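You operate a simulated robot arm through the tools that you are given. There is no shell and no other tool. Be economical: measure what you need, move in short steps, check, and stop when the job is done.

You are at the controls of a simulated two-armed robot. One attempt, no reset.

Task
Fetch the yellow mallet and set it on top of the cream tubes carton. Carry the orange dustpan with both arms and set it on the fitting bench top. Stack the carton marked "pipe unions" from the island bench top on top of the carton labelled "tube clips". Put one of the cream boxes from the stock bench top on the gasket card there. Shut the blue flap. Do these in any order.
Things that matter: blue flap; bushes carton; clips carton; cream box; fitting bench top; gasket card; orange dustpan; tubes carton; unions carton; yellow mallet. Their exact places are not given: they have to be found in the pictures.

The check looks at the end state, three seconds after you hand in, the way a careful person would. Anything else that was tipped, shoved, dropped, spilled or broken makes it a failure.

Robot
Two 7-joint arms with two-finger parallel grippers on one trunk, on a base that drives. Base frame: it is fixed to the floor where the robot stands at the start and does not move with it; the origin is under the middle of the robot, x ahead of it, y to its left, z up; the surface under the hand at the start is at about z = 780. Readings come in mm, degrees, newtons and seconds.
The left shoulder is at the start at [50, 165, 1030], the right one opposite. With the tool pointing down near the work surface each hand reaches from about 240 to 700 mm from the robot's upright axis, wherever it stands, measured 20 degrees to its own side. Places, roughly: blue flap [-3100, -100, 1000]; bushes carton, clips carton, unions carton [-4000, -2000, 1000]; cream box [-1500, -1250, 750]; fitting bench top [-3900, -3000, 800]; gasket card [-1500, -1500, 750]; orange dustpan (25x17x5 cm) [-4400, -2200, 900]; tubes carton [500, -2750, 1000]; yellow mallet (16x5x7 cm) [800, 0, 800]. Payload 3.91 kg a hand.
The TCP of each hand is the grasp point between the finger pads, 30 mm short of the fingertips. In the tool frame z runs along the fingers and y along their closing line. Largest opening 110 mm; finger width 20, thickness 10; the body of the gripper, 48 by 112 mm, starts 55 mm behind the TCP.
Orientation is told as [roll, pitch, yaw] about the base's x, y, z axes, in that order, counted from this pose: with the fingers straight down and closing along the base's y, the tool's x points along the base's -x, its y along +y and its z along -z.

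Tools
- The arms move only by the tool play_rows. It takes "left_plan", "right_plan" or both (then of equal length, played together; a hand with none holds still); each is a list of rows, each a list of 7 numbers: the shift along the base's x, y, z in m, then the turn, a rotation vector about the base's x, y, z in degrees, then the opening, from 0 (shut) to 1 (fully open). In form: [[dx, dy, dz, wx, wy, wz, gripper], ...]. A call has 1 to 10 rows; each row is the pose to reach, as a shift and turn from the pose commanded when the call began. A row lasts 0.2 s, in which the tool goes at most 50 mm and 8.6 degrees; a call with a longer step from one row to the next is refused whole, and so is a gripper value outside its range. Where a pose cannot be reached the arm comes as near as it can. A force on the tool above 40 N (or 10 N above the force at the start of the call, whichever is more), or a blocked arm, ends the call early, and 0.2 s more pass. Each finger travels about 45 mm/s and halts on what it meets, pressing with about 25 N; the grip force reading is that of the motor and also rises with nothing between the fingers. The clock runs only during rows and for 0.2 s after the last one: add rows that repeat a pose to give the fingers time. It gives the time, the measured TCP pose, the force on the tool (base axes), the opening and the grip force at its end, in the units of the frame above (readings bear some noise), with the torque about the TCP (base axes, N m) and any sound that the robot's microphone picked up.
- Cameras (640 x 400 px; columns grow to the right, rows downward): "scene" is now at [121.1, 7.8, 1240.6]; the picture's right is [0.07, -1.00, 0.00], its down [-0.29, -0.02, -0.96] and it looks along [0.95, 0.07, -0.29] (base axes); focal length 275 px, centre (320, 200). "left" rides on the left gripper at [72, -17, -103] in its tool frame; the picture's right is [0.23, 0.97, 0.00], its down [-0.76, 0.18, -0.62] and it looks along [-0.61, 0.14, 0.78] (tool axes); focal length 222 px, centre (320, 200). "right" rides on the right gripper at [72, 17, -103] in its tool frame; the picture's right is [-0.23, 0.97, 0.00], its down [-0.76, -0.18, -0.62] and it looks along [-0.61, -0.14, 0.78] (tool axes); focal length 222 px, centre (320, 200).
- capture(camera): a new picture of that camera. The clock stands still meanwhile.
- lift_body(by): slides the trunk up (or, below 0, down) by that many mm; the arms and the scene camera ride with it, the base frame stays. It gives what a move gives, with no picture.
- base_move(legs): drives the robot by 1 to 6 legs, each [ahead, left, turn to the left] in mm, mm and degrees, along the robot's own axes; the way and the turn of a leg run together, so that a leg with both is an arc; at most 1500 mm and 180 degrees a leg. The arms and the cameras ride along, it lands a little off, and it stops where it bumps. It gives what a move gives.
- head_to(pan, tilt): turns the head with the scene camera to pan (to the left, within 80 degrees either way) and tilt (down, from -29 to 69), counted from straight ahead of the robot. It gives what a move gives.
- locate(camera, pixels): for up to 12 pixels [column, row] of the newest picture of that camera ("zoom" is the newest enlarged one), the place [x, y, z] in the base frame of the surface seen there, good to about 3 mm, but the place of the scene camera against the robot may be out by one fixed shift of up to 18 mm in any direction. The clock stands still meanwhile.
- enlarge(camera, box): a new picture of the part [left, top, right, bottom] of that camera's present view, enlarged. The clock stands still meanwhile.
- finish_job(): hands the job in; it is judged then, once.

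Work in short steps. Measure before you move; look again where a grasp or a placing could have gone wrong, and mend it. You have 110 turns and 88 pictures in all, those below and enlarged ones among them. Open the grippers and draw the arms clear of the work before you hand the job in, unless the task says otherwise.

The tools are called by a JSON object that holds its "method" and its "body". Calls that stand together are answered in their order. play_rows: Moves the arms, as the interface text tells. Its arguments: {"type":"object","properties":{"left_plan":{"type":"array","items":{"type":"array","items":{"type":"number"}}},"right_plan":{"type":"array","items":{"type":"array","items":{"type":"number"}}}},"required":[]} The other tools are called the same way: lift_body (by) slides the trunk up or down; base_move (legs) drives the base; head_to (pan, tilt) turns the head that bears the scene camera; capture (camera) takes a picture; locate (camera, pixels) gives the place of the surface under pixels of a picture; enlarge (camera, box) takes an enlarged picture of a part of a camera's view; finish_job () hands the job in.

At the start:

```text
clock: 0.0
left_position: [310.2, 165.1, 1113.8]
left_ee_rot: [0.1, -0.1, 0.1]
left_wrist_force: [-0.3, -1.3, 0.7]
left_moment: [0.04, 0.01, -0.01]
left_grip_width: 110.0
left_grip_force: 0.1
right_position: [496.1, -202.8, 1020.5]
right_ee_rot: [0.1, 0.0, 0.0]
right_wrist_force: [-0.8, -0.2, 0.8]
right_moment: [0.01, 0.0, -0.02]
right_grip_width: 109.9
right_grip_force: 0.0
trunk travel left (down, up): [-250.0, 253.0]
robot x, y, heading: [1.7, 1.0, 0.2]
head pan, tilt: [4.1, 17.1]
```

scene: 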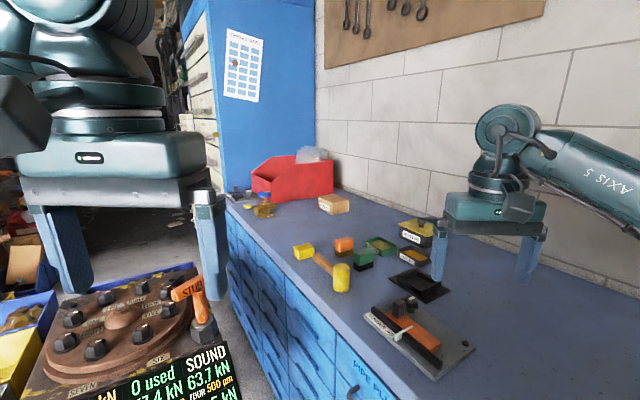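
right: 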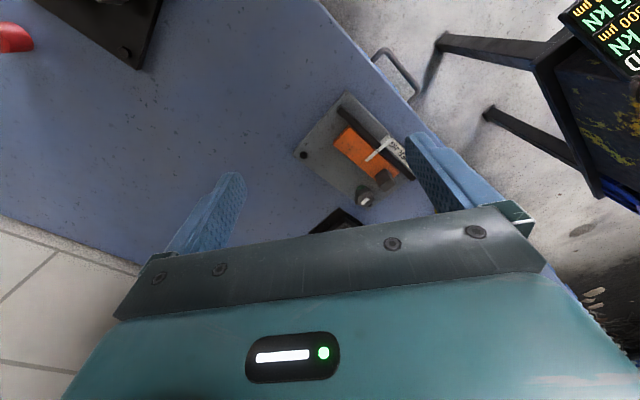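
left: 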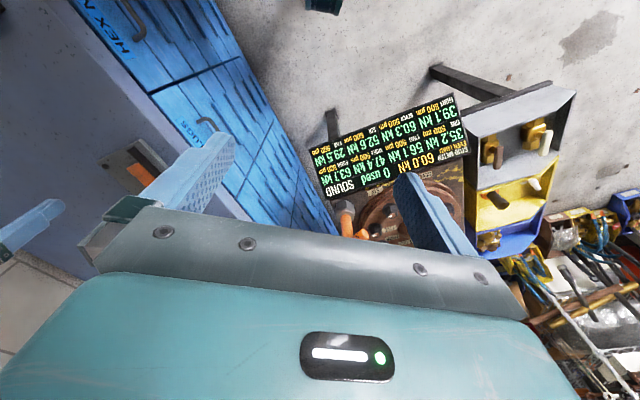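

The yellow mallet seems to be at about (335,272) in the scene picture. I enlarge that part and locate it.

{"method": "enlarge", "body": {"camera": "scene", "box": [240, 180, 480, 330]}}

{"method": "locate", "body": {"camera": "scene", "pixels": [[342, 268], [342, 285], [325, 264], [318, 257], [303, 250], [344, 243], [363, 258], [300, 290]]}}

```text
2.67 times, centred on (360, 255) of scene
```

zoom: 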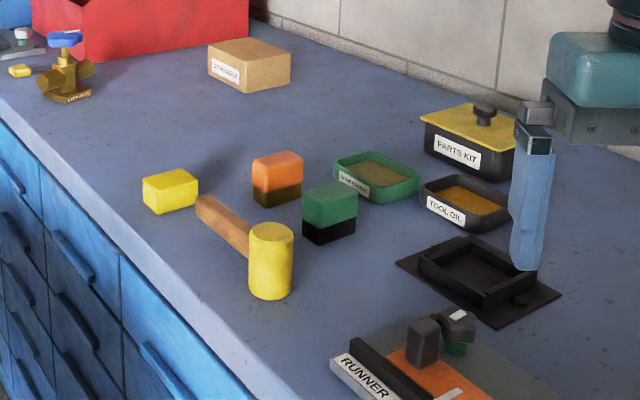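

```text
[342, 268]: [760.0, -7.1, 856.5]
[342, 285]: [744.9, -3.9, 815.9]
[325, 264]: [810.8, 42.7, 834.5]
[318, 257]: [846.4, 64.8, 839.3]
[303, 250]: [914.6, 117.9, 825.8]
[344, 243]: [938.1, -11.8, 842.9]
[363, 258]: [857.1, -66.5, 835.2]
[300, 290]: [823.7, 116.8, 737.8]
```

The mallet stands on its head at about (765,-5), with its handle pointing towards (860,75). I look down and to both sides to see how much room the base has.

{"method": "head_to", "body": {"pan": 0, "tilt": 55}}

{"method": "capture", "body": {"camera": "scene"}}

{"method": "locate", "body": {"camera": "right", "pixels": [[340, 10], [420, 110], [375, 60], [130, 20], [250, 150]]}}

```text
clock: 1.0
left_position: [310.0, 165.2, 1113.9]
left_ee_rot: [0.0, 0.0, 0.1]
left_wrist_force: [-0.3, 0.1, 0.6]
left_moment: [0.01, 0.02, -0.01]
left_grip_width: 110.0
left_grip_force: 0.0
right_position: [496.1, -201.7, 1021.3]
right_ee_rot: [0.0, 0.1, 0.0]
right_wrist_force: [-0.2, -0.5, -0.1]
right_moment: [0.04, 0.02, 0.03]
right_grip_width: 109.9
right_grip_force: 0.0
trunk travel left (down, up): [-250.0, 253.0]
robot x, y, heading: [-1.0, -2.5, -0.0]
head pan, tilt: [0.0, 55.0]
```

```text
83 pictures are left
```

scene: 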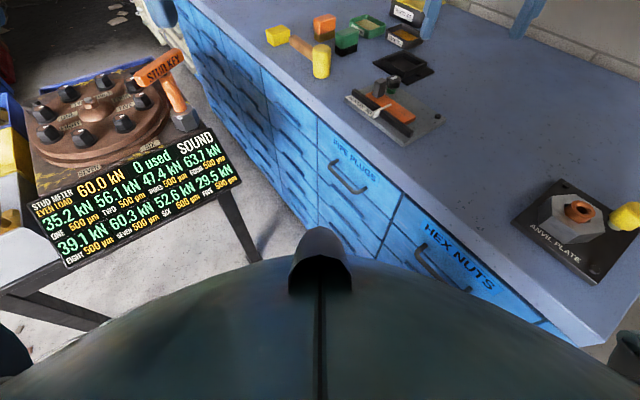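

```text
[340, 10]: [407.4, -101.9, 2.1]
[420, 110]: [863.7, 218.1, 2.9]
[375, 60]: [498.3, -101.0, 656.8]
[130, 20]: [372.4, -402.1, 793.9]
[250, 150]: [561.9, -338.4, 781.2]
```

I measure the bench edge, the tester table and the floor in this view to plan the approach.

{"method": "locate", "body": {"camera": "scene", "pixels": [[250, 62], [330, 122], [430, 205], [520, 280], [600, 345], [322, 50], [321, 72], [70, 262], [240, 180], [300, 42], [280, 35], [385, 75]]}}

```text
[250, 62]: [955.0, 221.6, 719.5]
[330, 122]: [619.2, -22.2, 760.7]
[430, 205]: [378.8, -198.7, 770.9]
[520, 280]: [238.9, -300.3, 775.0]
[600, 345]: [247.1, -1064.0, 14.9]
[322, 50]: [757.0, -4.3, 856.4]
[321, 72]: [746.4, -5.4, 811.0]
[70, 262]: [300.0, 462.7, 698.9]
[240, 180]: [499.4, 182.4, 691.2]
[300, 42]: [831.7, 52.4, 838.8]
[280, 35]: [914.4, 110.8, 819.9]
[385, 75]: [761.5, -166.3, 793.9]
```

The bench edge runs about 384 mm from my axis, and the mallet head at (765,-5) is slightly out of reach. I drive 100 mm ahead and turn 15° left.

{"method": "base_move", "body": {"legs": [[100, 0, 15]]}}

{"method": "capture", "body": {"camera": "right"}}

```text
clock: 2.3
left_position: [354.7, 254.1, 1115.5]
left_ee_rot: [0.0, 0.0, 15.0]
left_wrist_force: [0.9, 0.4, 0.8]
left_moment: [0.0, -0.01, 0.04]
left_grip_width: 109.7
left_grip_force: 0.0
right_position: [631.0, -54.3, 1021.7]
right_ee_rot: [0.1, 0.1, 15.0]
right_wrist_force: [0.2, -0.5, 0.2]
right_moment: [-0.02, 0.02, 0.04]
right_grip_width: 110.0
right_grip_force: 0.2
trunk travel left (down, up): [-250.0, 253.0]
robot x, y, heading: [92.9, 12.9, 15.0]
head pan, tilt: [0.0, 55.0]
```

```text
82 pictures are left
```

right: 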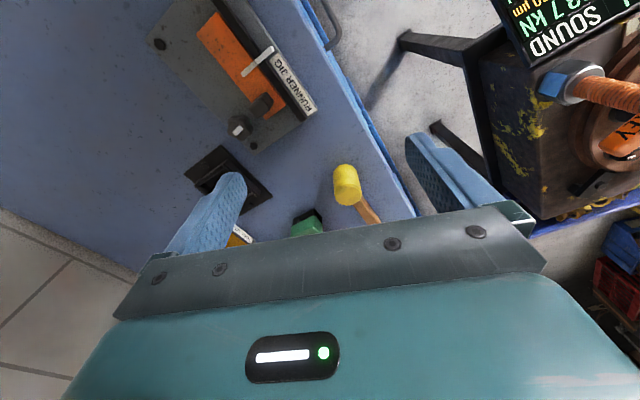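

The mallet head shows at (345,185) in the right camera. I locate points on its head and handle for an unshifted reading.

{"method": "locate", "body": {"camera": "right", "pixels": [[345, 172], [350, 195], [336, 185], [358, 185], [364, 205], [375, 218], [370, 215]]}}

{"method": "capture", "body": {"camera": "scene"}}

```text
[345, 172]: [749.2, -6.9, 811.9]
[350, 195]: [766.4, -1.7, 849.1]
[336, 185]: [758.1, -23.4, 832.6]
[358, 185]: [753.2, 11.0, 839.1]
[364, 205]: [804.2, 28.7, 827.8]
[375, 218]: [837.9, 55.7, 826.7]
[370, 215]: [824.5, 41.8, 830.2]
```

```text
81 pictures are left
```

scene: 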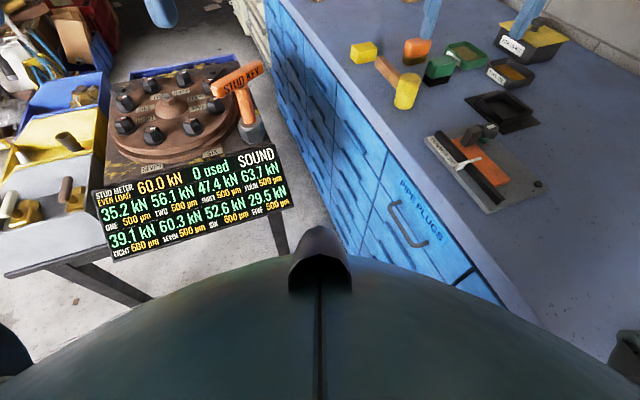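

The mallet head is centred near (768,-4) with its top at about 850, and the handle points along about 40°. I move above it with yaw 40 and the gripper partly closed.

{"method": "play_rows", "body": {"right_plan": [[0.035, 0.012, -0.015, 0, 0, 6.4, 0.9], [0.07, 0.025, -0.03, 0, 0, 12.8, 0.8], [0.105, 0.038, -0.045, 0, 0, 19.2, 0.75], [0.137, 0.05, -0.07, 0, 0, 25.6, 0.75], [0.137, 0.05, -0.11, 0, 0, 25.6, 0.75], [0.137, 0.05, -0.11, 0, 0, 25.6, 0.75]]}}

{"method": "capture", "body": {"camera": "right"}}

```text
clock: 3.7
left_position: [355.8, 254.5, 1113.8]
left_ee_rot: [0.1, 0.0, 15.1]
left_wrist_force: [1.0, -0.2, 0.6]
left_moment: [-0.04, -0.02, 0.0]
left_grip_width: 109.9
left_grip_force: 0.1
right_position: [739.9, -15.9, 964.9]
right_ee_rot: [0.1, -0.1, 35.1]
right_wrist_force: [0.1, -0.4, 1.3]
right_moment: [0.01, 0.01, -0.02]
right_grip_width: 82.4
right_grip_force: 0.0
right hand out of reach, approached as far as the arm can: row 4, 5, 6
trunk travel left (down, up): [-250.0, 253.0]
robot x, y, heading: [98.7, 10.0, 15.1]
head pan, tilt: [0.0, 55.0]
```

```text
80 pictures are left
```

right: 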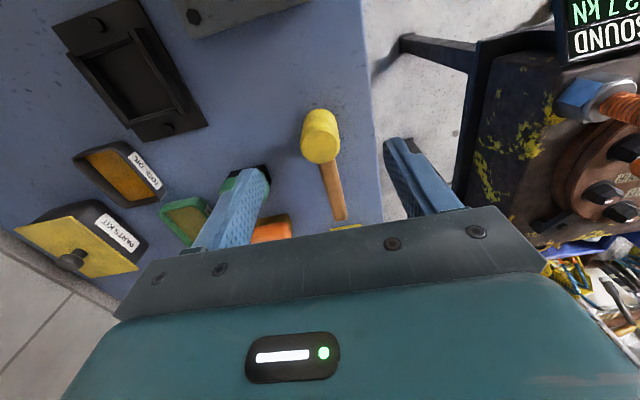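

The arm ran out of reach at this height, so I move the base 60 mm closer.

{"method": "base_move", "body": {"legs": [[60, 0, 0]]}}

{"method": "capture", "body": {"camera": "right"}}

```text
clock: 4.7
left_position: [412.7, 270.2, 1112.7]
left_ee_rot: [0.0, 0.1, 15.0]
left_wrist_force: [0.8, 0.1, 0.3]
left_moment: [0.03, 0.01, -0.03]
left_grip_width: 110.1
left_grip_force: 0.0
right_position: [798.0, -1.7, 964.3]
right_ee_rot: [0.0, -0.1, 35.1]
right_wrist_force: [0.5, -0.1, -0.9]
right_moment: [0.0, 0.0, 0.0]
right_grip_width: 82.7
right_grip_force: 0.0
trunk travel left (down, up): [-250.0, 253.0]
robot x, y, heading: [155.9, 24.9, 15.0]
head pan, tilt: [0.0, 55.0]
```

```text
79 pictures are left
```

right: 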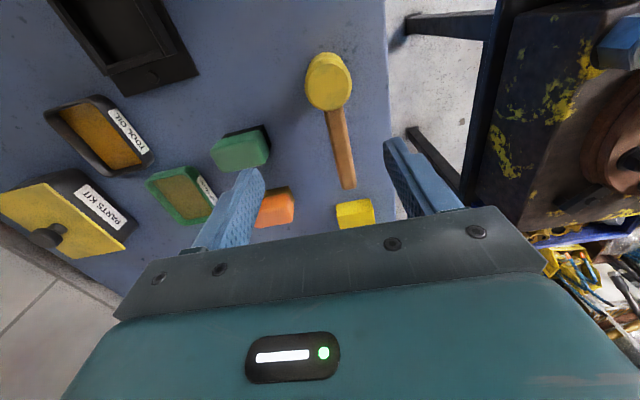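

I take one more measurement of the mallet head and handle from here.

{"method": "locate", "body": {"camera": "right", "pixels": [[329, 58], [331, 80], [333, 100], [308, 72], [350, 72], [320, 100], [346, 98], [336, 125], [347, 180]]}}

```text
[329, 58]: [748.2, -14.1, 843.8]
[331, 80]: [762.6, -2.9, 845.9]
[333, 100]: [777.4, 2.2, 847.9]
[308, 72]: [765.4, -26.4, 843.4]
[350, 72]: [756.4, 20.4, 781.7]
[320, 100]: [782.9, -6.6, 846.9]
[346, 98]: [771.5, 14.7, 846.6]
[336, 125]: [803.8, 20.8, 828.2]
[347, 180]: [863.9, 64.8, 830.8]
```

The head centre is at about (765,-5), its top at 847, and the handle angle is about 36°. I move to 900 above it and check the pose.

{"method": "play_rows", "body": {"right_plan": [[-0.016, -0.001, -0.02, 0, 0, 1, 0.75], [-0.033, -0.003, -0.04, 0, 0, 2, 0.72], [-0.033, -0.003, -0.064, 0, 0, 2, 0.72], [-0.033, -0.003, -0.064, 0, 0, 2, 0.72]]}}

{"method": "capture", "body": {"camera": "right"}}

```text
clock: 5.7
left_position: [411.8, 268.6, 1113.5]
left_ee_rot: [0.0, 0.1, 15.1]
left_wrist_force: [0.5, 0.4, -0.1]
left_moment: [0.0, 0.02, 0.0]
left_grip_width: 110.1
left_grip_force: 0.0
right_position: [764.4, -3.2, 901.7]
right_ee_rot: [-0.1, -0.1, 36.8]
right_wrist_force: [-0.1, 0.2, 0.3]
right_moment: [-0.01, -0.02, 0.01]
right_grip_width: 79.0
right_grip_force: 0.0
trunk travel left (down, up): [-250.0, 253.0]
robot x, y, heading: [158.3, 27.0, 15.0]
head pan, tilt: [0.0, 55.0]
```

```text
78 pictures are left
```

right: 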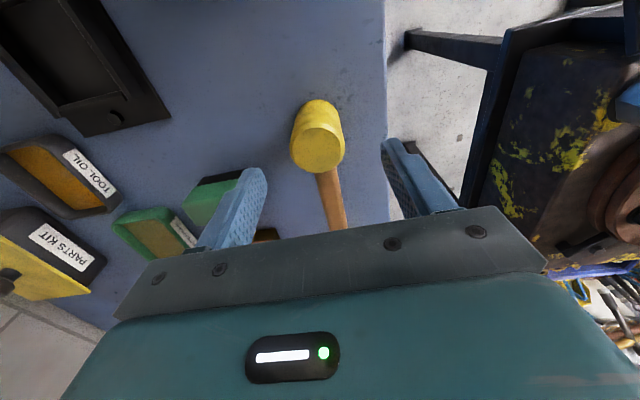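

The head lies between the fingers, so I descend 80 mm and close.

{"method": "play_rows", "body": {"right_plan": [[0, -0.001, -0.04, 0, 0, 0, 0.72], [0, -0.001, -0.08, 0, 0, 0, 0.72], [0, -0.001, -0.08, 0, 0, 0, 0.5], [0, -0.001, -0.08, 0, 0, 0, 0.3], [0, -0.001, -0.08, 0, 0, 0, 0.2], [0, -0.001, -0.08, 0, 0, 0, 0.2], [0, -0.001, -0.08, 0, 0, 0, 0.2]]}}

{"method": "capture", "body": {"camera": "right"}}

```text
clock: 7.3
left_position: [412.8, 267.6, 1114.6]
left_ee_rot: [0.0, 0.0, 15.1]
left_wrist_force: [0.9, -0.7, 0.6]
left_moment: [-0.02, 0.02, 0.01]
left_grip_width: 110.2
left_grip_force: 0.0
right_position: [764.3, -5.8, 821.6]
right_ee_rot: [0.0, -0.1, 37.0]
right_wrist_force: [1.7, -2.0, -0.5]
right_moment: [-0.03, -0.09, -0.02]
right_grip_width: 41.6
right_grip_force: 24.4
trunk travel left (down, up): [-250.0, 253.0]
robot x, y, heading: [154.4, 28.8, 14.8]
head pan, tilt: [0.0, 55.0]
```

```text
77 pictures are left
```

right: 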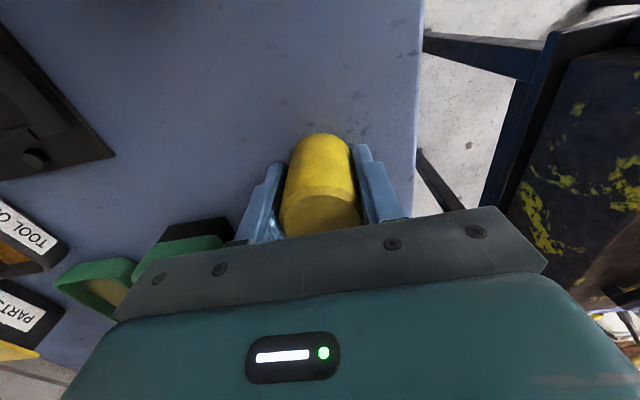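

The mallet is gripped (41.6 mm, 24 N). I lift it 170 mm and draw it back.

{"method": "play_rows", "body": {"right_plan": [[0, 0, 0.04, 0, 0, 0, 0.2], [0, 0, 0.08, 0, 0, 0, 0.2], [0, 0, 0.12, 0, 0, 0, 0.2], [-0.02, -0.01, 0.16, 0, 0, -5, 0.2], [-0.06, -0.03, 0.18, 0, 0, -10, 0.2], [-0.1, -0.05, 0.2, 0, 0, -15, 0.2], [-0.14, -0.07, 0.22, 0, 0, -20, 0.2], [-0.18, -0.09, 0.24, 0, 0, -22, 0.2], [-0.22, -0.11, 0.26, 0, 0, -22, 0.2], [-0.22, -0.11, 0.26, 0, 0, -22, 0.2]]}}

{"method": "base_move", "body": {"legs": [[-250, 100, 0]]}}

{"method": "head_to", "body": {"pan": -75, "tilt": 20}}

{"method": "capture", "body": {"camera": "scene"}}

```text
clock: 9.5
left_position: [412.5, 269.4, 1115.0]
left_ee_rot: [0.0, -0.1, 15.1]
left_wrist_force: [-0.1, -0.1, 0.7]
left_moment: [0.0, 0.01, -0.01]
left_grip_width: 109.9
left_grip_force: 0.1
right_position: [544.5, -115.6, 1080.4]
right_ee_rot: [0.0, 0.0, 14.9]
right_wrist_force: [0.1, 1.4, -0.5]
right_moment: [0.01, 0.01, -0.03]
right_grip_width: 22.1
right_grip_force: 0.0
trunk travel left (down, up): [-250.0, 253.0]
robot x, y, heading: [157.4, 30.6, 15.2]
head pan, tilt: [0.0, 55.0]
```

```text
clock: 11.4
left_position: [146.6, 301.8, 1114.1]
left_ee_rot: [0.0, 0.0, 15.0]
left_wrist_force: [0.1, -0.8, -0.6]
left_moment: [-0.02, -0.01, -0.01]
left_grip_width: 109.9
left_grip_force: 0.1
right_position: [277.2, -83.1, 1081.6]
right_ee_rot: [0.0, -0.1, 14.9]
right_wrist_force: [-0.2, -0.4, 0.8]
right_moment: [-0.03, 0.02, 0.03]
right_grip_width: 21.9
right_grip_force: 0.1
trunk travel left (down, up): [-250.0, 253.0]
robot x, y, heading: [-114.7, 59.6, 15.2]
head pan, tilt: [0.0, 55.0]
```

```text
clock: 12.9
left_position: [147.2, 301.1, 1114.3]
left_ee_rot: [0.0, 0.0, 15.0]
left_wrist_force: [-0.1, -0.7, -0.5]
left_moment: [0.0, 0.02, -0.01]
left_grip_width: 110.2
left_grip_force: 0.2
right_position: [278.8, -82.8, 1081.0]
right_ee_rot: [0.0, -0.2, 14.8]
right_wrist_force: [-0.4, 0.3, -0.3]
right_moment: [-0.02, 0.02, -0.04]
right_grip_width: 22.0
right_grip_force: 0.1
trunk travel left (down, up): [-250.0, 253.0]
robot x, y, heading: [-110.4, 63.2, 15.1]
head pan, tilt: [-75.0, 20.0]
```

```text
76 pictures are left
```

scene: 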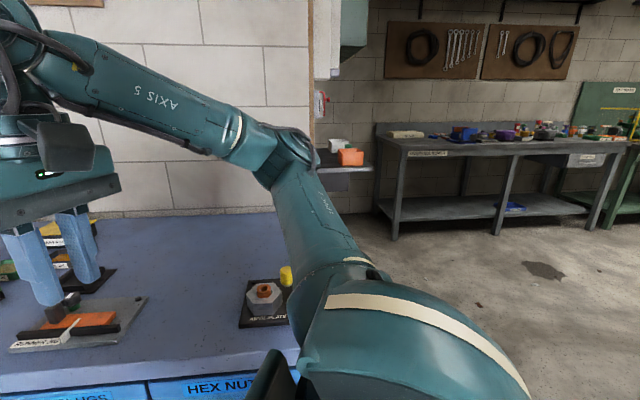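

The grip reads 22 mm with no force, so the mallet slipped out. I look back at the bench to find it.

{"method": "head_to", "body": {"pan": -15, "tilt": 25}}

{"method": "capture", "body": {"camera": "scene"}}

```text
clock: 14.2
left_position: [147.3, 301.8, 1114.9]
left_ee_rot: [0.0, 0.0, 15.1]
left_wrist_force: [0.3, 0.4, 0.1]
left_moment: [0.04, -0.01, -0.02]
left_grip_width: 110.0
left_grip_force: 0.1
right_position: [278.3, -83.4, 1082.1]
right_ee_rot: [-0.1, -0.1, 14.9]
right_wrist_force: [-0.1, 0.1, 0.5]
right_moment: [0.0, 0.03, 0.0]
right_grip_width: 21.8
right_grip_force: 0.0
trunk travel left (down, up): [-250.0, 253.0]
robot x, y, heading: [-113.3, 60.9, 14.9]
head pan, tilt: [-15.0, 25.0]
```

```text
75 pictures are left
```

scene: 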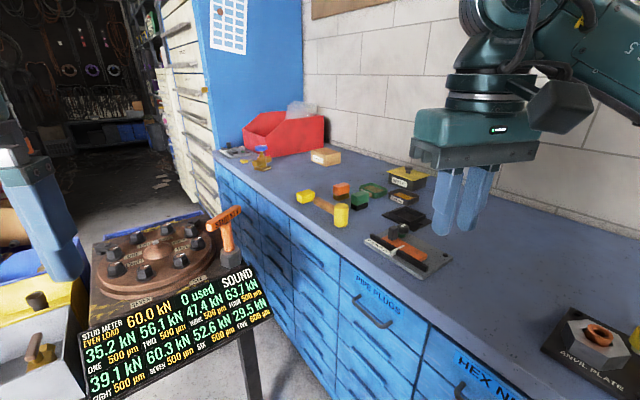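

The mallet still stands upright at (335,210), so it slipped as I lifted. I drive back to grip it firmer and lift slowly.

{"method": "base_move", "body": {"legs": [[250, -100, 0]]}}

{"method": "play_rows", "body": {"right_plan": [[0.02, 0.01, -0.02, 0, 0, 6, 0.5], [0.06, 0.03, -0.04, 0, 0, 12, 0.72], [0.1, 0.05, -0.06, 0, 0, 17, 0.72], [0.14, 0.07, -0.08, 0, 0, 22, 0.72], [0.18, 0.09, -0.12, 0, 0, 22, 0.72], [0.21, 0.105, -0.16, 0, 0, 22, 0.72], [0.21, 0.105, -0.16, 0, 0, 22, 0.72]]}}

{"method": "capture", "body": {"camera": "right"}}

```text
clock: 16.1
left_position: [411.8, 269.3, 1115.0]
left_ee_rot: [0.0, 0.0, 15.1]
left_wrist_force: [0.2, 0.1, -0.5]
left_moment: [0.0, -0.02, 0.03]
left_grip_width: 110.0
left_grip_force: 0.0
right_position: [544.3, -115.8, 1080.5]
right_ee_rot: [-0.1, -0.2, 15.0]
right_wrist_force: [-0.3, -0.1, 0.8]
right_moment: [-0.01, 0.03, 0.03]
right_grip_width: 21.9
right_grip_force: 0.0
trunk travel left (down, up): [-250.0, 253.0]
robot x, y, heading: [153.4, 30.1, 15.1]
head pan, tilt: [-15.0, 25.0]
```

```text
refused: row 5 steps farther than a row can; nothing moved
```

```text
74 pictures are left
```

right: 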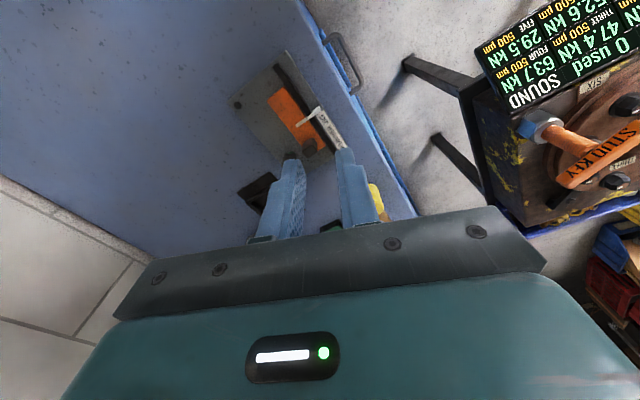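

A row was too long and nothing moved, so I replay with shorter steps.

{"method": "play_rows", "body": {"right_plan": [[0.02, 0.01, -0.01, 0, 0, 4, 0.5], [0.05, 0.025, -0.03, 0, 0, 8, 0.72], [0.085, 0.04, -0.05, 0, 0, 12, 0.72], [0.12, 0.06, -0.07, 0, 0, 17, 0.72], [0.155, 0.078, -0.09, 0, 0, 22, 0.72], [0.19, 0.095, -0.11, 0, 0, 22, 0.72], [0.21, 0.105, -0.145, 0, 0, 22, 0.72], [0.21, 0.105, -0.175, 0, 0, 22, 0.72], [0.21, 0.105, -0.175, 0, 0, 22, 0.72]]}}

{"method": "capture", "body": {"camera": "right"}}

```text
clock: 18.1
left_position: [412.1, 269.3, 1113.9]
left_ee_rot: [0.0, 0.1, 15.1]
left_wrist_force: [0.3, 0.1, 0.5]
left_moment: [0.0, 0.01, -0.02]
left_grip_width: 109.9
left_grip_force: 0.1
right_position: [755.2, -8.5, 907.5]
right_ee_rot: [0.0, -0.1, 37.1]
right_wrist_force: [-0.1, 0.2, 0.4]
right_moment: [-0.02, 0.02, 0.01]
right_grip_width: 79.2
right_grip_force: 0.0
trunk travel left (down, up): [-250.0, 253.0]
robot x, y, heading: [159.7, 31.0, 15.0]
head pan, tilt: [-15.0, 25.0]
```

```text
73 pictures are left
```

right: 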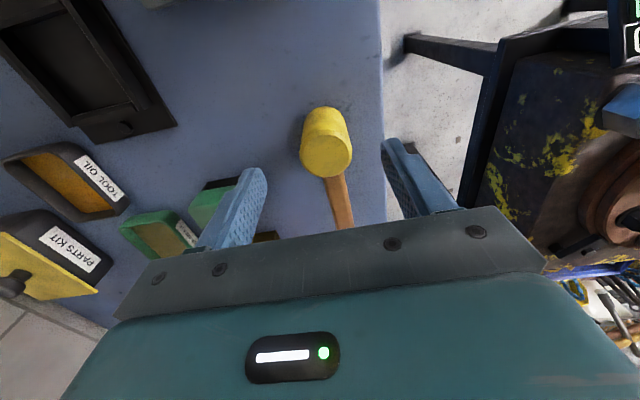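

{"method": "enlarge", "body": {"camera": "right", "box": [240, 90, 400, 240]}}

{"method": "locate", "body": {"camera": "right", "pixels": [[327, 140], [327, 160], [303, 150], [349, 150], [327, 174], [338, 200], [345, 224], [320, 115]]}}

```text
2.67 times, centred on (320, 165) of right
```

zoom: 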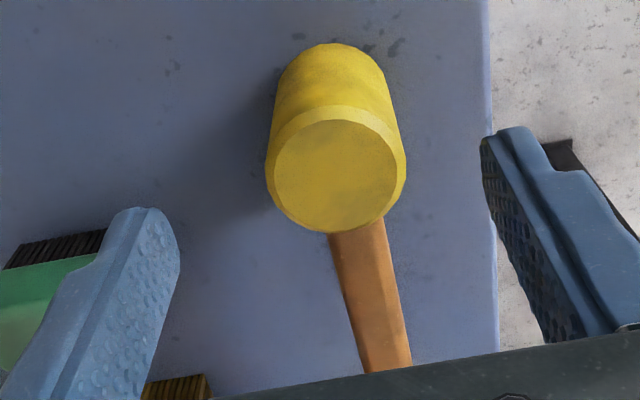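

```text
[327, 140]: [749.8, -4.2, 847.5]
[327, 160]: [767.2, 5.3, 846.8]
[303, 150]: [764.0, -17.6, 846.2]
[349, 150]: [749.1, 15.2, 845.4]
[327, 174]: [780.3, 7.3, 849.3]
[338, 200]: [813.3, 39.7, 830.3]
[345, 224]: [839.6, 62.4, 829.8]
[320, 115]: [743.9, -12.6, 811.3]
```

The head is now at about (761,0) with the handle along about 42°. I descend to z 815, close fully, and lift slowly as a test.

{"method": "play_rows", "body": {"right_plan": [[0.006, 0.008, -0.03, 0, 0, 5, 0.72], [0.006, 0.008, -0.065, 0, 0, 5, 0.72], [0.006, 0.008, -0.092, 0, 0, 5, 0.72], [0.006, 0.008, -0.092, 0, 0, 5, 0.4], [0.006, 0.008, -0.092, 0, 0, 5, 0], [0.006, 0.008, -0.092, 0, 0, 5, 0], [0.006, 0.008, -0.092, 0, 0, 5, 0], [0.006, 0.008, -0.092, 0, 0, 5, 0]]}}

{"method": "play_rows", "body": {"right_plan": [[0, 0, 0.002, 0, 0, 0, 0], [0, 0, 0.004, 0, 0, 0, 0], [0, 0, 0.006, 0, 0, 0, 0], [0, 0, 0.008, 0, 0, 0, 0], [0, 0, 0.01, 0, 0, 0, 0]]}}

{"method": "capture", "body": {"camera": "right"}}

```text
clock: 19.9
left_position: [413.1, 268.8, 1115.4]
left_ee_rot: [0.0, 0.0, 15.1]
left_wrist_force: [-0.1, 0.3, -0.4]
left_moment: [0.03, 0.02, -0.02]
left_grip_width: 109.8
left_grip_force: 0.1
right_position: [760.4, -0.9, 814.2]
right_ee_rot: [0.0, 0.0, 42.0]
right_wrist_force: [0.6, -0.4, -0.7]
right_moment: [-0.01, 0.05, -0.02]
right_grip_width: 42.5
right_grip_force: 25.0
trunk travel left (down, up): [-250.0, 253.0]
robot x, y, heading: [157.2, 25.5, 15.0]
head pan, tilt: [-15.0, 25.0]
```

```text
clock: 21.1
left_position: [411.0, 268.9, 1114.6]
left_ee_rot: [-0.1, 0.1, 15.1]
left_wrist_force: [0.1, -0.5, -0.4]
left_moment: [-0.02, 0.01, -0.01]
left_grip_width: 110.0
left_grip_force: 0.1
right_position: [760.3, -0.7, 825.0]
right_ee_rot: [0.0, -0.1, 41.9]
right_wrist_force: [0.0, 0.4, -2.9]
right_moment: [-0.04, 0.01, 0.0]
right_grip_width: 42.7
right_grip_force: 25.0
trunk travel left (down, up): [-250.0, 253.0]
robot x, y, heading: [156.2, 24.8, 14.9]
head pan, tilt: [-15.0, 25.0]
```

```text
71 pictures are left
```

right: 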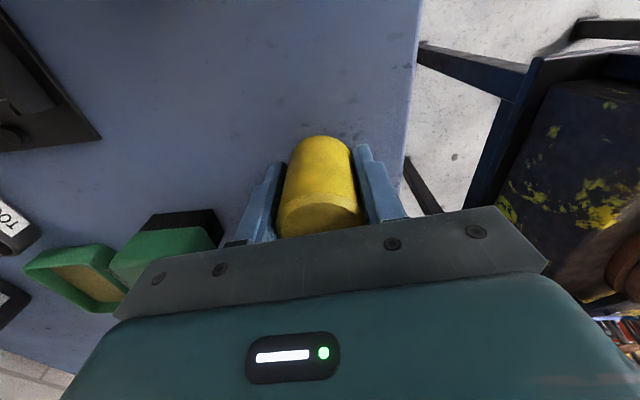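

The wrist reads -2.9 N in z, so it carries the mallet now. I lift gently, 12 mm per row.

{"method": "play_rows", "body": {"right_plan": [[0, 0, 0.01, 0, 0, 0, 0], [0, 0, 0.02, 0, 0, 0, 0], [0, 0, 0.032, 0, 0, 0, 0], [0, 0, 0.044, 0, 0, 0, 0], [0, 0, 0.056, 0, 0, 0, 0], [0, 0, 0.068, 0, 0, 0, 0], [0, 0, 0.08, 0, 0, 0, 0], [0, 0, 0.09, 0, 0, 0, 0], [0, 0, 0.1, 0, 0, 0, 0], [0, 0, 0.1, 0, 0, 0, 0]]}}

{"method": "capture", "body": {"camera": "right"}}

```text
clock: 23.3
left_position: [412.9, 269.4, 1113.3]
left_ee_rot: [0.0, 0.0, 15.1]
left_wrist_force: [0.4, 0.4, 0.4]
left_moment: [-0.01, -0.01, -0.02]
left_grip_width: 109.8
left_grip_force: 0.0
right_position: [759.7, -0.8, 924.4]
right_ee_rot: [-0.1, 0.0, 42.0]
right_wrist_force: [-0.1, 0.3, -3.2]
right_moment: [0.0, 0.03, 0.02]
right_grip_width: 42.6
right_grip_force: 25.3
trunk travel left (down, up): [-250.0, 253.0]
robot x, y, heading: [155.7, 25.7, 15.1]
head pan, tilt: [-15.0, 25.0]
```

```text
70 pictures are left
```

right: 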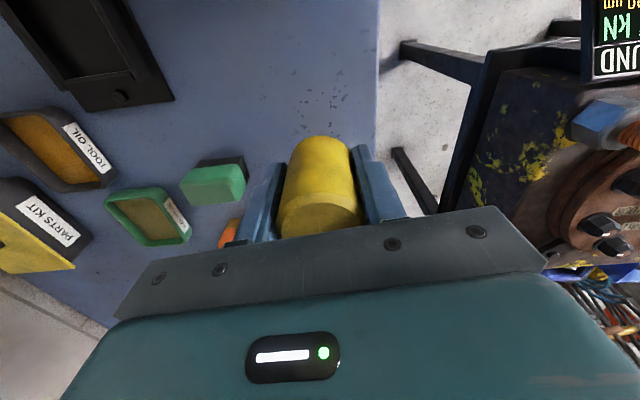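

The mallet is held. I draw it back and up gently, then drive clear.

{"method": "play_rows", "body": {"right_plan": [[-0.01, -0.005, 0.015, 0, 0, -2, 0], [-0.03, -0.015, 0.03, 0, 0, -5, 0], [-0.055, -0.03, 0.045, 0, 0, -8, 0], [-0.08, -0.045, 0.06, 0, 0, -12, 0], [-0.105, -0.06, 0.075, 0, 0, -16, 0], [-0.13, -0.075, 0.09, 0, 0, -20, 0], [-0.155, -0.09, 0.105, 0, 0, -24, 0], [-0.18, -0.105, 0.115, 0, 0, -27, 0], [-0.2, -0.115, 0.12, 0, 0, -27, 0], [-0.21, -0.12, 0.12, 0, 0, -27, 0]]}}

{"method": "base_move", "body": {"legs": [[-150, 60, 0]]}}

{"method": "base_move", "body": {"legs": [[-350, 60, -15]]}}

{"method": "head_to", "body": {"pan": -70, "tilt": 15}}

{"method": "capture", "body": {"camera": "scene"}}

```text
clock: 25.5
left_position: [411.5, 268.9, 1113.9]
left_ee_rot: [-0.1, -0.1, 15.0]
left_wrist_force: [0.2, 0.2, -0.5]
left_moment: [0.0, -0.03, 0.0]
left_grip_width: 109.9
left_grip_force: 0.1
right_position: [548.2, -121.1, 1043.5]
right_ee_rot: [-0.1, -0.1, 15.0]
right_wrist_force: [-0.1, 0.1, -3.5]
right_moment: [-0.01, 0.02, 0.03]
right_grip_width: 42.6
right_grip_force: 25.5
trunk travel left (down, up): [-250.0, 253.0]
robot x, y, heading: [155.9, 30.7, 15.1]
head pan, tilt: [-15.0, 25.0]
```

```text
clock: 26.9
left_position: [251.7, 289.6, 1114.8]
left_ee_rot: [0.0, 0.0, 15.2]
left_wrist_force: [-0.1, 1.0, 0.1]
left_moment: [-0.02, -0.03, -0.02]
left_grip_width: 110.2
left_grip_force: 0.1
right_position: [390.3, -100.5, 1043.4]
right_ee_rot: [0.0, -0.1, 15.1]
right_wrist_force: [0.5, 0.0, -2.8]
right_moment: [0.0, 0.05, -0.01]
right_grip_width: 42.6
right_grip_force: 24.6
trunk travel left (down, up): [-250.0, 253.0]
robot x, y, heading: [-7.2, 46.8, 15.6]
head pan, tilt: [-15.0, 25.0]
```

```text
clock: 29.2
left_position: [-46.7, 228.1, 1114.2]
left_ee_rot: [0.0, 0.1, 0.1]
left_wrist_force: [0.0, 0.3, 0.0]
left_moment: [0.01, -0.02, -0.02]
left_grip_width: 110.0
left_grip_force: 0.0
right_position: [-13.0, -184.9, 1043.8]
right_ee_rot: [0.1, -0.1, 0.1]
right_wrist_force: [0.3, 0.1, -2.8]
right_moment: [0.0, 0.03, -0.04]
right_grip_width: 42.7
right_grip_force: 24.8
trunk travel left (down, up): [-250.0, 253.0]
robot x, y, heading: [-352.2, 59.9, 0.2]
head pan, tilt: [-15.0, 25.0]
```

```text
clock: 30.4
left_position: [-46.0, 227.2, 1114.6]
left_ee_rot: [0.0, 0.0, 0.2]
left_wrist_force: [0.5, 0.9, 0.4]
left_moment: [-0.04, 0.02, -0.01]
left_grip_width: 110.0
left_grip_force: 0.1
right_position: [-12.6, -184.9, 1043.2]
right_ee_rot: [0.0, 0.0, 0.1]
right_wrist_force: [0.0, 0.6, -3.2]
right_moment: [0.0, 0.02, 0.03]
right_grip_width: 42.2
right_grip_force: 24.8
trunk travel left (down, up): [-250.0, 253.0]
robot x, y, heading: [-360.2, 60.9, 0.5]
head pan, tilt: [-70.0, 15.0]
```

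```text
69 pictures are left
```

scene: 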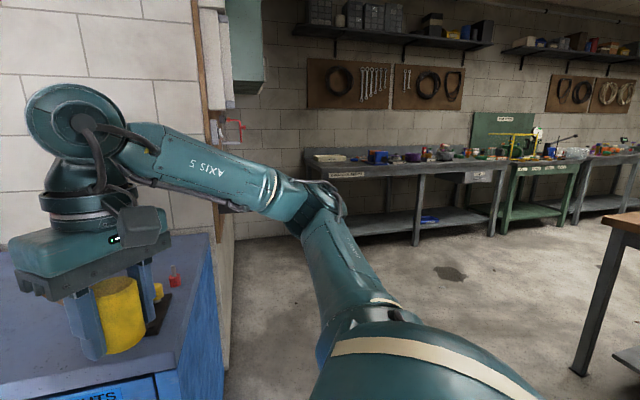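

The mallet is still held. I turn right to face the tubes-carton area and look.

{"method": "base_move", "body": {"legs": [[0, 0, -75]]}}

{"method": "head_to", "body": {"pan": 0, "tilt": 15}}

{"method": "capture", "body": {"camera": "scene"}}

```text
clock: 34.1
left_position: [-115.6, -195.7, 1113.9]
left_ee_rot: [0.0, -0.1, -74.8]
left_wrist_force: [0.1, 0.0, 0.2]
left_moment: [-0.03, -0.03, -0.01]
left_grip_width: 110.0
left_grip_force: 0.2
right_position: [-506.2, -334.6, 1042.7]
right_ee_rot: [0.1, 0.0, -74.8]
right_wrist_force: [-0.5, -0.2, -3.2]
right_moment: [0.02, -0.01, 0.02]
right_grip_width: 42.4
right_grip_force: 24.4
trunk travel left (down, up): [-250.0, 253.0]
robot x, y, heading: [-355.8, 57.3, -75.0]
head pan, tilt: [-70.0, 15.0]
```

```text
clock: 35.5
left_position: [-116.0, -196.0, 1114.2]
left_ee_rot: [0.0, 0.0, -74.8]
left_wrist_force: [1.3, -0.3, 0.3]
left_moment: [0.02, 0.01, 0.0]
left_grip_width: 109.7
left_grip_force: 0.0
right_position: [-506.3, -334.9, 1042.4]
right_ee_rot: [0.0, -0.1, -75.0]
right_wrist_force: [0.5, 0.9, -3.5]
right_moment: [-0.01, 0.01, 0.03]
right_grip_width: 42.0
right_grip_force: 24.9
trunk travel left (down, up): [-250.0, 253.0]
robot x, y, heading: [-356.9, 58.8, -75.1]
head pan, tilt: [0.0, 15.0]
```

```text
68 pictures are left
```

scene: 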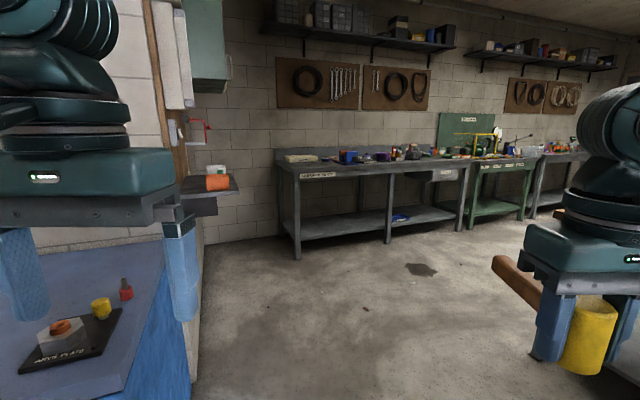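

I enlarge the back bench and the small shelf to find the tubes carton.

{"method": "enlarge", "body": {"camera": "scene", "box": [180, 110, 420, 260]}}

{"method": "locate", "body": {"camera": "scene", "pixels": [[303, 159], [280, 168], [218, 183], [300, 250], [400, 165], [235, 192], [216, 168], [430, 170], [365, 308], [180, 390]]}}

```text
2.67 times, centred on (300, 185) of scene
```

zoom: 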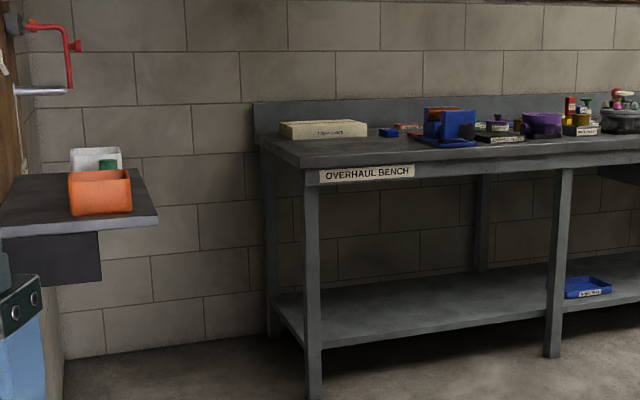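

```text
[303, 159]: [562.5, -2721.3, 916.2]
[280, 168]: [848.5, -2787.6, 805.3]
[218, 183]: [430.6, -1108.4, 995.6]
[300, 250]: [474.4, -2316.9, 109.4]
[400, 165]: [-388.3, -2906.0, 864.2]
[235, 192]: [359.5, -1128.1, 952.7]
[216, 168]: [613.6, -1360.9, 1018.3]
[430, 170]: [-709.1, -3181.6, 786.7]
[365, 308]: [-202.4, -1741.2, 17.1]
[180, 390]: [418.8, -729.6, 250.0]
```

The cream carton is at about (562,-2721,916) on the overhaul bench, whose front edge is near y=-2317. I drive towards it, keeping right of the bench corner.

{"method": "base_move", "body": {"legs": [[0, -150, 0], [1500, 0, 0], [250, 350, 0]]}}

{"method": "head_to", "body": {"pan": 20, "tilt": 25}}

{"method": "capture", "body": {"camera": "scene"}}

```text
clock: 47.7
left_position: [532.2, -1831.5, 1113.6]
left_ee_rot: [0.0, 0.0, -74.8]
left_wrist_force: [0.3, -0.4, 0.0]
left_moment: [0.03, 0.0, 0.01]
left_grip_width: 110.0
left_grip_force: 0.0
right_position: [142.1, -1969.9, 1043.1]
right_ee_rot: [-0.1, -0.1, -74.9]
right_wrist_force: [0.6, -0.5, -2.6]
right_moment: [0.04, 0.0, 0.04]
right_grip_width: 42.5
right_grip_force: 25.5
trunk travel left (down, up): [-250.0, 253.0]
robot x, y, heading: [291.2, -1574.9, -74.9]
head pan, tilt: [0.0, 15.0]
```

```text
clock: 48.5
left_position: [532.4, -1832.5, 1114.5]
left_ee_rot: [0.0, 0.0, -74.8]
left_wrist_force: [0.6, -1.1, 0.1]
left_moment: [0.02, -0.03, -0.04]
left_grip_width: 109.8
left_grip_force: 0.1
right_position: [141.5, -1969.9, 1042.8]
right_ee_rot: [-0.1, 0.0, -74.9]
right_wrist_force: [-0.9, 0.1, -4.2]
right_moment: [0.04, 0.0, 0.01]
right_grip_width: 42.2
right_grip_force: 24.8
trunk travel left (down, up): [-250.0, 253.0]
robot x, y, heading: [294.7, -1576.8, -74.6]
head pan, tilt: [20.0, 25.0]
```

```text
66 pictures are left
```

scene: 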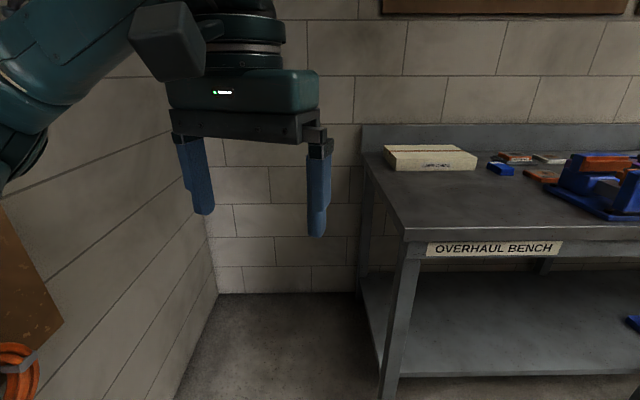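

{"method": "enlarge", "body": {"camera": "scene", "box": [360, 120, 520, 220]}}

{"method": "locate", "body": {"camera": "scene", "pixels": [[387, 148], [462, 148], [396, 158], [476, 160], [396, 170], [475, 168], [405, 232], [600, 232], [368, 160], [210, 250], [215, 320]]}}

```text
4.00 times, centred on (440, 170) of scene
```

zoom: 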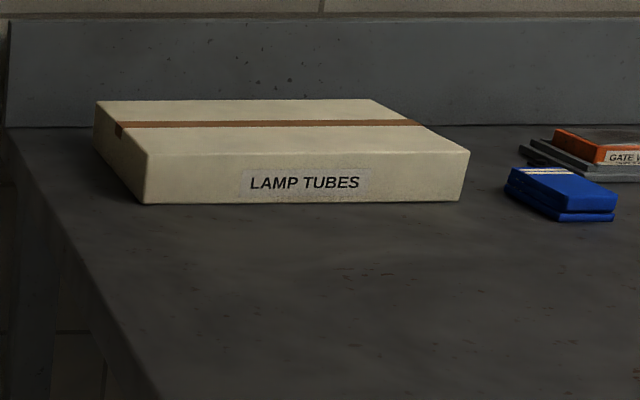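

```text
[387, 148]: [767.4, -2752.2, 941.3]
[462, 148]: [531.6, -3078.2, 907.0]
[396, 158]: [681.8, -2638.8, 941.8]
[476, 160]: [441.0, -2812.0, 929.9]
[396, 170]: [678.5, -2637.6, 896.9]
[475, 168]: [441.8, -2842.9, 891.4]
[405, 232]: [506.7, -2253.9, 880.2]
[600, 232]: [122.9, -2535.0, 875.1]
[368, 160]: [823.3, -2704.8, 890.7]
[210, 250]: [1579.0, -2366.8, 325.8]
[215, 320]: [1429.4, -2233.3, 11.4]
```

The carton reads "LAMP TUBES", with its top at about 940. The room is turned 36°, and the carton is best reached from the bench's left end, so I raise the trunk and drive round there in two legs.

{"method": "lift_body", "body": {"by": 130}}

{"method": "base_move", "body": {"legs": [[376, 200, 0], [355, 193, -14]]}}

{"method": "head_to", "body": {"pan": -15, "tilt": 40}}

{"method": "capture", "body": {"camera": "scene"}}

{"method": "capture", "body": {"camera": "right"}}

```text
clock: 50.1
left_position: [532.5, -1831.5, 1244.1]
left_ee_rot: [-0.1, -0.1, -74.8]
left_wrist_force: [0.9, 0.2, 0.8]
left_moment: [0.0, 0.01, -0.01]
left_grip_width: 110.0
left_grip_force: 0.0
right_position: [142.6, -1970.3, 1173.1]
right_ee_rot: [-0.1, -0.1, -75.0]
right_wrist_force: [0.0, -0.4, -3.9]
right_moment: [0.03, -0.03, 0.02]
right_grip_width: 42.1
right_grip_force: 25.0
trunk travel left (down, up): [-380.0, 123.0]
robot x, y, heading: [290.9, -1575.2, -74.9]
head pan, tilt: [20.0, 25.0]
```

```text
clock: 54.8
left_position: [998.8, -2518.4, 1243.9]
left_ee_rot: [0.0, 0.0, -88.7]
left_wrist_force: [-0.2, -0.7, -0.3]
left_moment: [0.0, 0.01, 0.01]
left_grip_width: 109.9
left_grip_force: 0.1
right_position: [585.4, -2559.8, 1172.8]
right_ee_rot: [0.0, 0.0, -88.7]
right_wrist_force: [1.0, 0.0, -3.2]
right_moment: [0.04, 0.03, 0.02]
right_grip_width: 42.0
right_grip_force: 25.0
trunk travel left (down, up): [-380.0, 123.0]
robot x, y, heading: [824.8, -2209.9, -88.8]
head pan, tilt: [20.0, 25.0]
```

```text
clock: 55.8
left_position: [997.0, -2516.4, 1243.7]
left_ee_rot: [-0.1, -0.1, -88.6]
left_wrist_force: [0.3, 0.2, 0.1]
left_moment: [0.0, -0.01, 0.0]
left_grip_width: 110.1
left_grip_force: 0.1
right_position: [586.2, -2558.6, 1172.8]
right_ee_rot: [0.0, 0.0, -88.7]
right_wrist_force: [-0.1, -0.5, -3.5]
right_moment: [0.01, 0.0, 0.0]
right_grip_width: 42.1
right_grip_force: 24.8
trunk travel left (down, up): [-380.0, 123.0]
robot x, y, heading: [825.0, -2209.3, -88.8]
head pan, tilt: [-15.0, 40.0]
```

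```text
64 pictures are left
```

scene: 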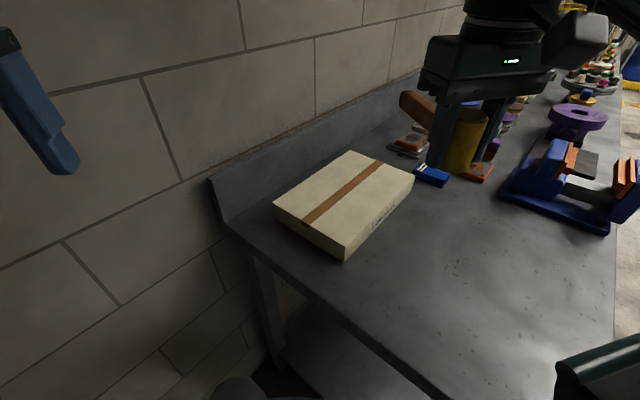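

```text
63 pictures are left
```

right: 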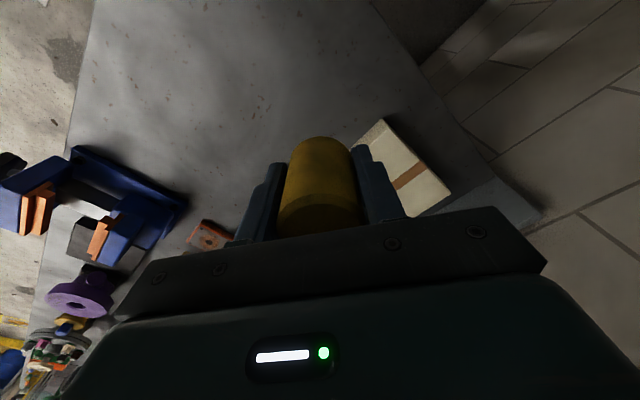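

I measure the carton top with both cameras.

{"method": "locate", "body": {"camera": "scene", "pixels": [[276, 203], [346, 246], [412, 173], [351, 152], [340, 198], [345, 255]]}}

{"method": "locate", "body": {"camera": "right", "pixels": [[383, 124], [447, 192], [405, 180], [400, 160], [425, 175], [400, 110], [475, 180]]}}

```text
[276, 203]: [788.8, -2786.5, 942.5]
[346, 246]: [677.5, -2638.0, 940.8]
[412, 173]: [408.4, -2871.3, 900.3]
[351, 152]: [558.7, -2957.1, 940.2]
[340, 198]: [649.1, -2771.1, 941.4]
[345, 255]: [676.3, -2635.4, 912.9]
```

```text
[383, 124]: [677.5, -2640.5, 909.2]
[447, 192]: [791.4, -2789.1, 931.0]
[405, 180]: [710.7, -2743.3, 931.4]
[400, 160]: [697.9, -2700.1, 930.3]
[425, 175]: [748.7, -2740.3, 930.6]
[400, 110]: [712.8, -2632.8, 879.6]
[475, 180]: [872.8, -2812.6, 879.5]
```

The carton corners are (678,-2639), (790,-2787), (559,-2957) and (441,-2812), with the top at 931 by the wrist camera. I bring the mallet over (640,-2770) at z 1030, gently.

{"method": "play_rows", "body": {"right_plan": [[0.004, -0.012, -0.01, 0, 0, 0, 0], [0.01, -0.035, -0.025, 0, 0, -1, 0], [0.016, -0.06, -0.042, 0, 0, -3, 0], [0.022, -0.085, -0.06, 0, 0, -5, 0], [0.028, -0.11, -0.078, 0, 0, -7, 0], [0.034, -0.135, -0.096, 0, 0, -9, 0], [0.04, -0.16, -0.114, 0, 0, -11, 0], [0.047, -0.185, -0.13, 0, 0, -11, 0], [0.054, -0.205, -0.142, 0, 0, -11, 0], [0.054, -0.211, -0.143, 0, 0, -11, 0]]}}

{"method": "capture", "body": {"camera": "right"}}

```text
clock: 58.0
left_position: [997.0, -2517.3, 1244.1]
left_ee_rot: [0.0, 0.0, -88.6]
left_wrist_force: [0.7, -0.4, 0.2]
left_moment: [0.0, 0.02, -0.01]
left_grip_width: 110.1
left_grip_force: 0.0
right_position: [640.2, -2769.8, 1029.3]
right_ee_rot: [0.1, 0.1, -99.8]
right_wrist_force: [-0.2, 0.7, -3.5]
right_moment: [0.03, 0.02, 0.0]
right_grip_width: 42.1
right_grip_force: 25.1
trunk travel left (down, up): [-380.0, 123.0]
robot x, y, heading: [826.2, -2211.1, -88.8]
head pan, tilt: [-15.0, 40.0]
```

```text
62 pictures are left
```

right: 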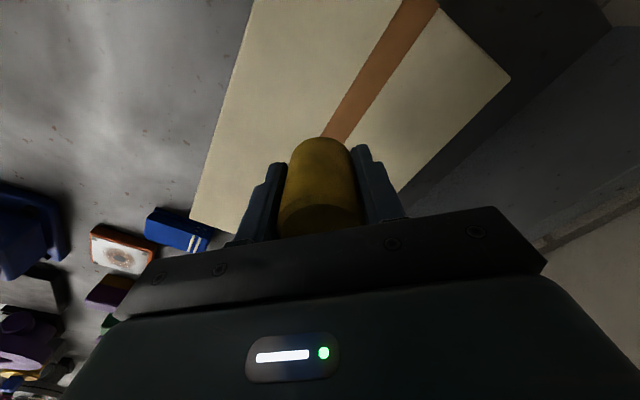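

I descend to about 970 and then creep down.

{"method": "play_rows", "body": {"right_plan": [[0, 0, -0.015, 0, 0, 0, 0], [0, 0, -0.03, 0, 0, 0, 0], [0, 0, -0.043, 0, 0, 0, 0], [0, 0, -0.053, 0, 0, 0, 0], [0, 0, -0.058, 0, 0, 0, 0], [0, 0, -0.06, 0, 0, 0, 0], [0, 0, -0.062, 0, 0, 0, 0], [0, 0, -0.063, 0, 0, 0, 0]]}}

```text
clock: 59.8
left_position: [996.2, -2519.2, 1244.0]
left_ee_rot: [0.0, 0.1, -88.6]
left_wrist_force: [0.3, 0.2, -0.8]
left_moment: [0.01, 0.01, 0.01]
left_grip_width: 109.8
left_grip_force: 0.1
right_position: [640.0, -2769.8, 966.7]
right_ee_rot: [0.0, 0.1, -99.8]
right_wrist_force: [-0.1, 0.1, -3.8]
right_moment: [0.01, -0.03, -0.04]
right_grip_width: 42.0
right_grip_force: 25.8
trunk travel left (down, up): [-380.0, 123.0]
robot x, y, heading: [825.5, -2208.6, -88.5]
head pan, tilt: [-15.0, 40.0]
```

No contact yet, so I creep a few millimetres more.

{"method": "play_rows", "body": {"right_plan": [[0, 0, -0.001, 0, 0, 0, 0], [0, 0, -0.002, 0, 0, 0, 0], [0, 0, -0.003, 0, 0, 0, 0], [0, 0, -0.003, 0, 0, 0, 0]]}}

{"method": "capture", "body": {"camera": "scene"}}

```text
clock: 60.8
left_position: [997.9, -2517.6, 1243.9]
left_ee_rot: [0.0, 0.0, -88.6]
left_wrist_force: [0.2, -0.2, -0.4]
left_moment: [0.0, -0.02, -0.01]
left_grip_width: 110.1
left_grip_force: 0.0
right_position: [638.9, -2769.9, 965.1]
right_ee_rot: [0.0, 0.1, -99.7]
right_wrist_force: [-0.1, 0.1, -3.1]
right_moment: [0.0, 0.01, 0.01]
right_grip_width: 42.3
right_grip_force: 25.0
trunk travel left (down, up): [-380.0, 123.0]
robot x, y, heading: [826.2, -2209.4, -88.6]
head pan, tilt: [-15.0, 40.0]
```

```text
61 pictures are left
```

scene: 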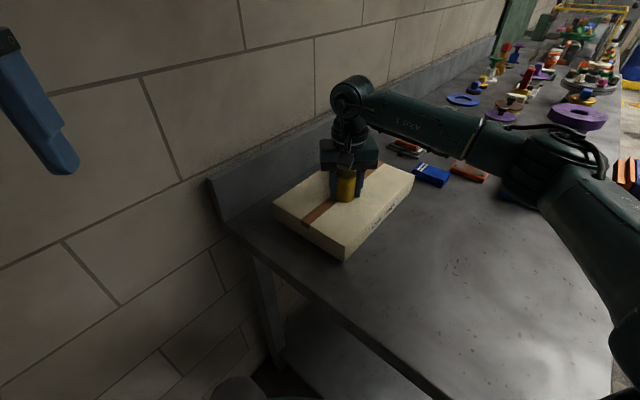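

I creep on with 1 mm rows, up to 5 mm.

{"method": "play_rows", "body": {"right_plan": [[0, 0, -0.001, 0, 0, 0, 0], [0, 0, -0.002, 0, 0, 0, 0], [0, 0, -0.003, 0, 0, 0, 0], [0, 0, -0.003, 0, 0, 0, 0]]}}

{"method": "enlarge", "body": {"camera": "scene", "box": [260, 130, 420, 260]}}

```text
clock: 61.8
left_position: [996.4, -2517.2, 1244.5]
left_ee_rot: [0.0, -0.1, -88.6]
left_wrist_force: [0.2, -0.5, 0.4]
left_moment: [0.0, 0.04, -0.01]
left_grip_width: 109.9
left_grip_force: 0.1
right_position: [639.6, -2769.0, 963.3]
right_ee_rot: [0.1, -0.3, -99.8]
right_wrist_force: [-2.9, -2.8, 15.2]
right_moment: [0.18, 0.1, 0.01]
right_grip_width: 42.0
right_grip_force: 25.0
trunk travel left (down, up): [-380.0, 123.0]
robot x, y, heading: [824.2, -2210.1, -88.6]
head pan, tilt: [-15.0, 40.0]
```

```text
3.08 times, centred on (340, 195) of scene
```

zoom: 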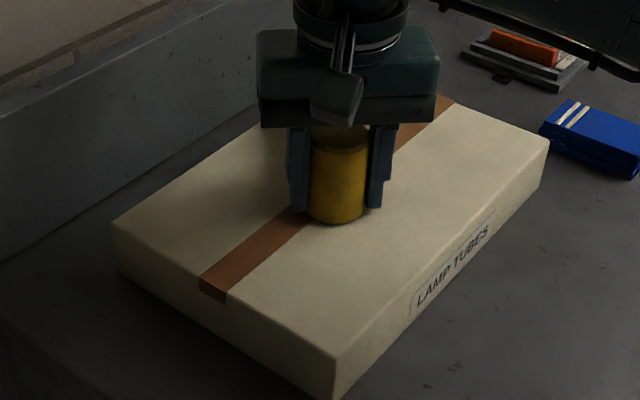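

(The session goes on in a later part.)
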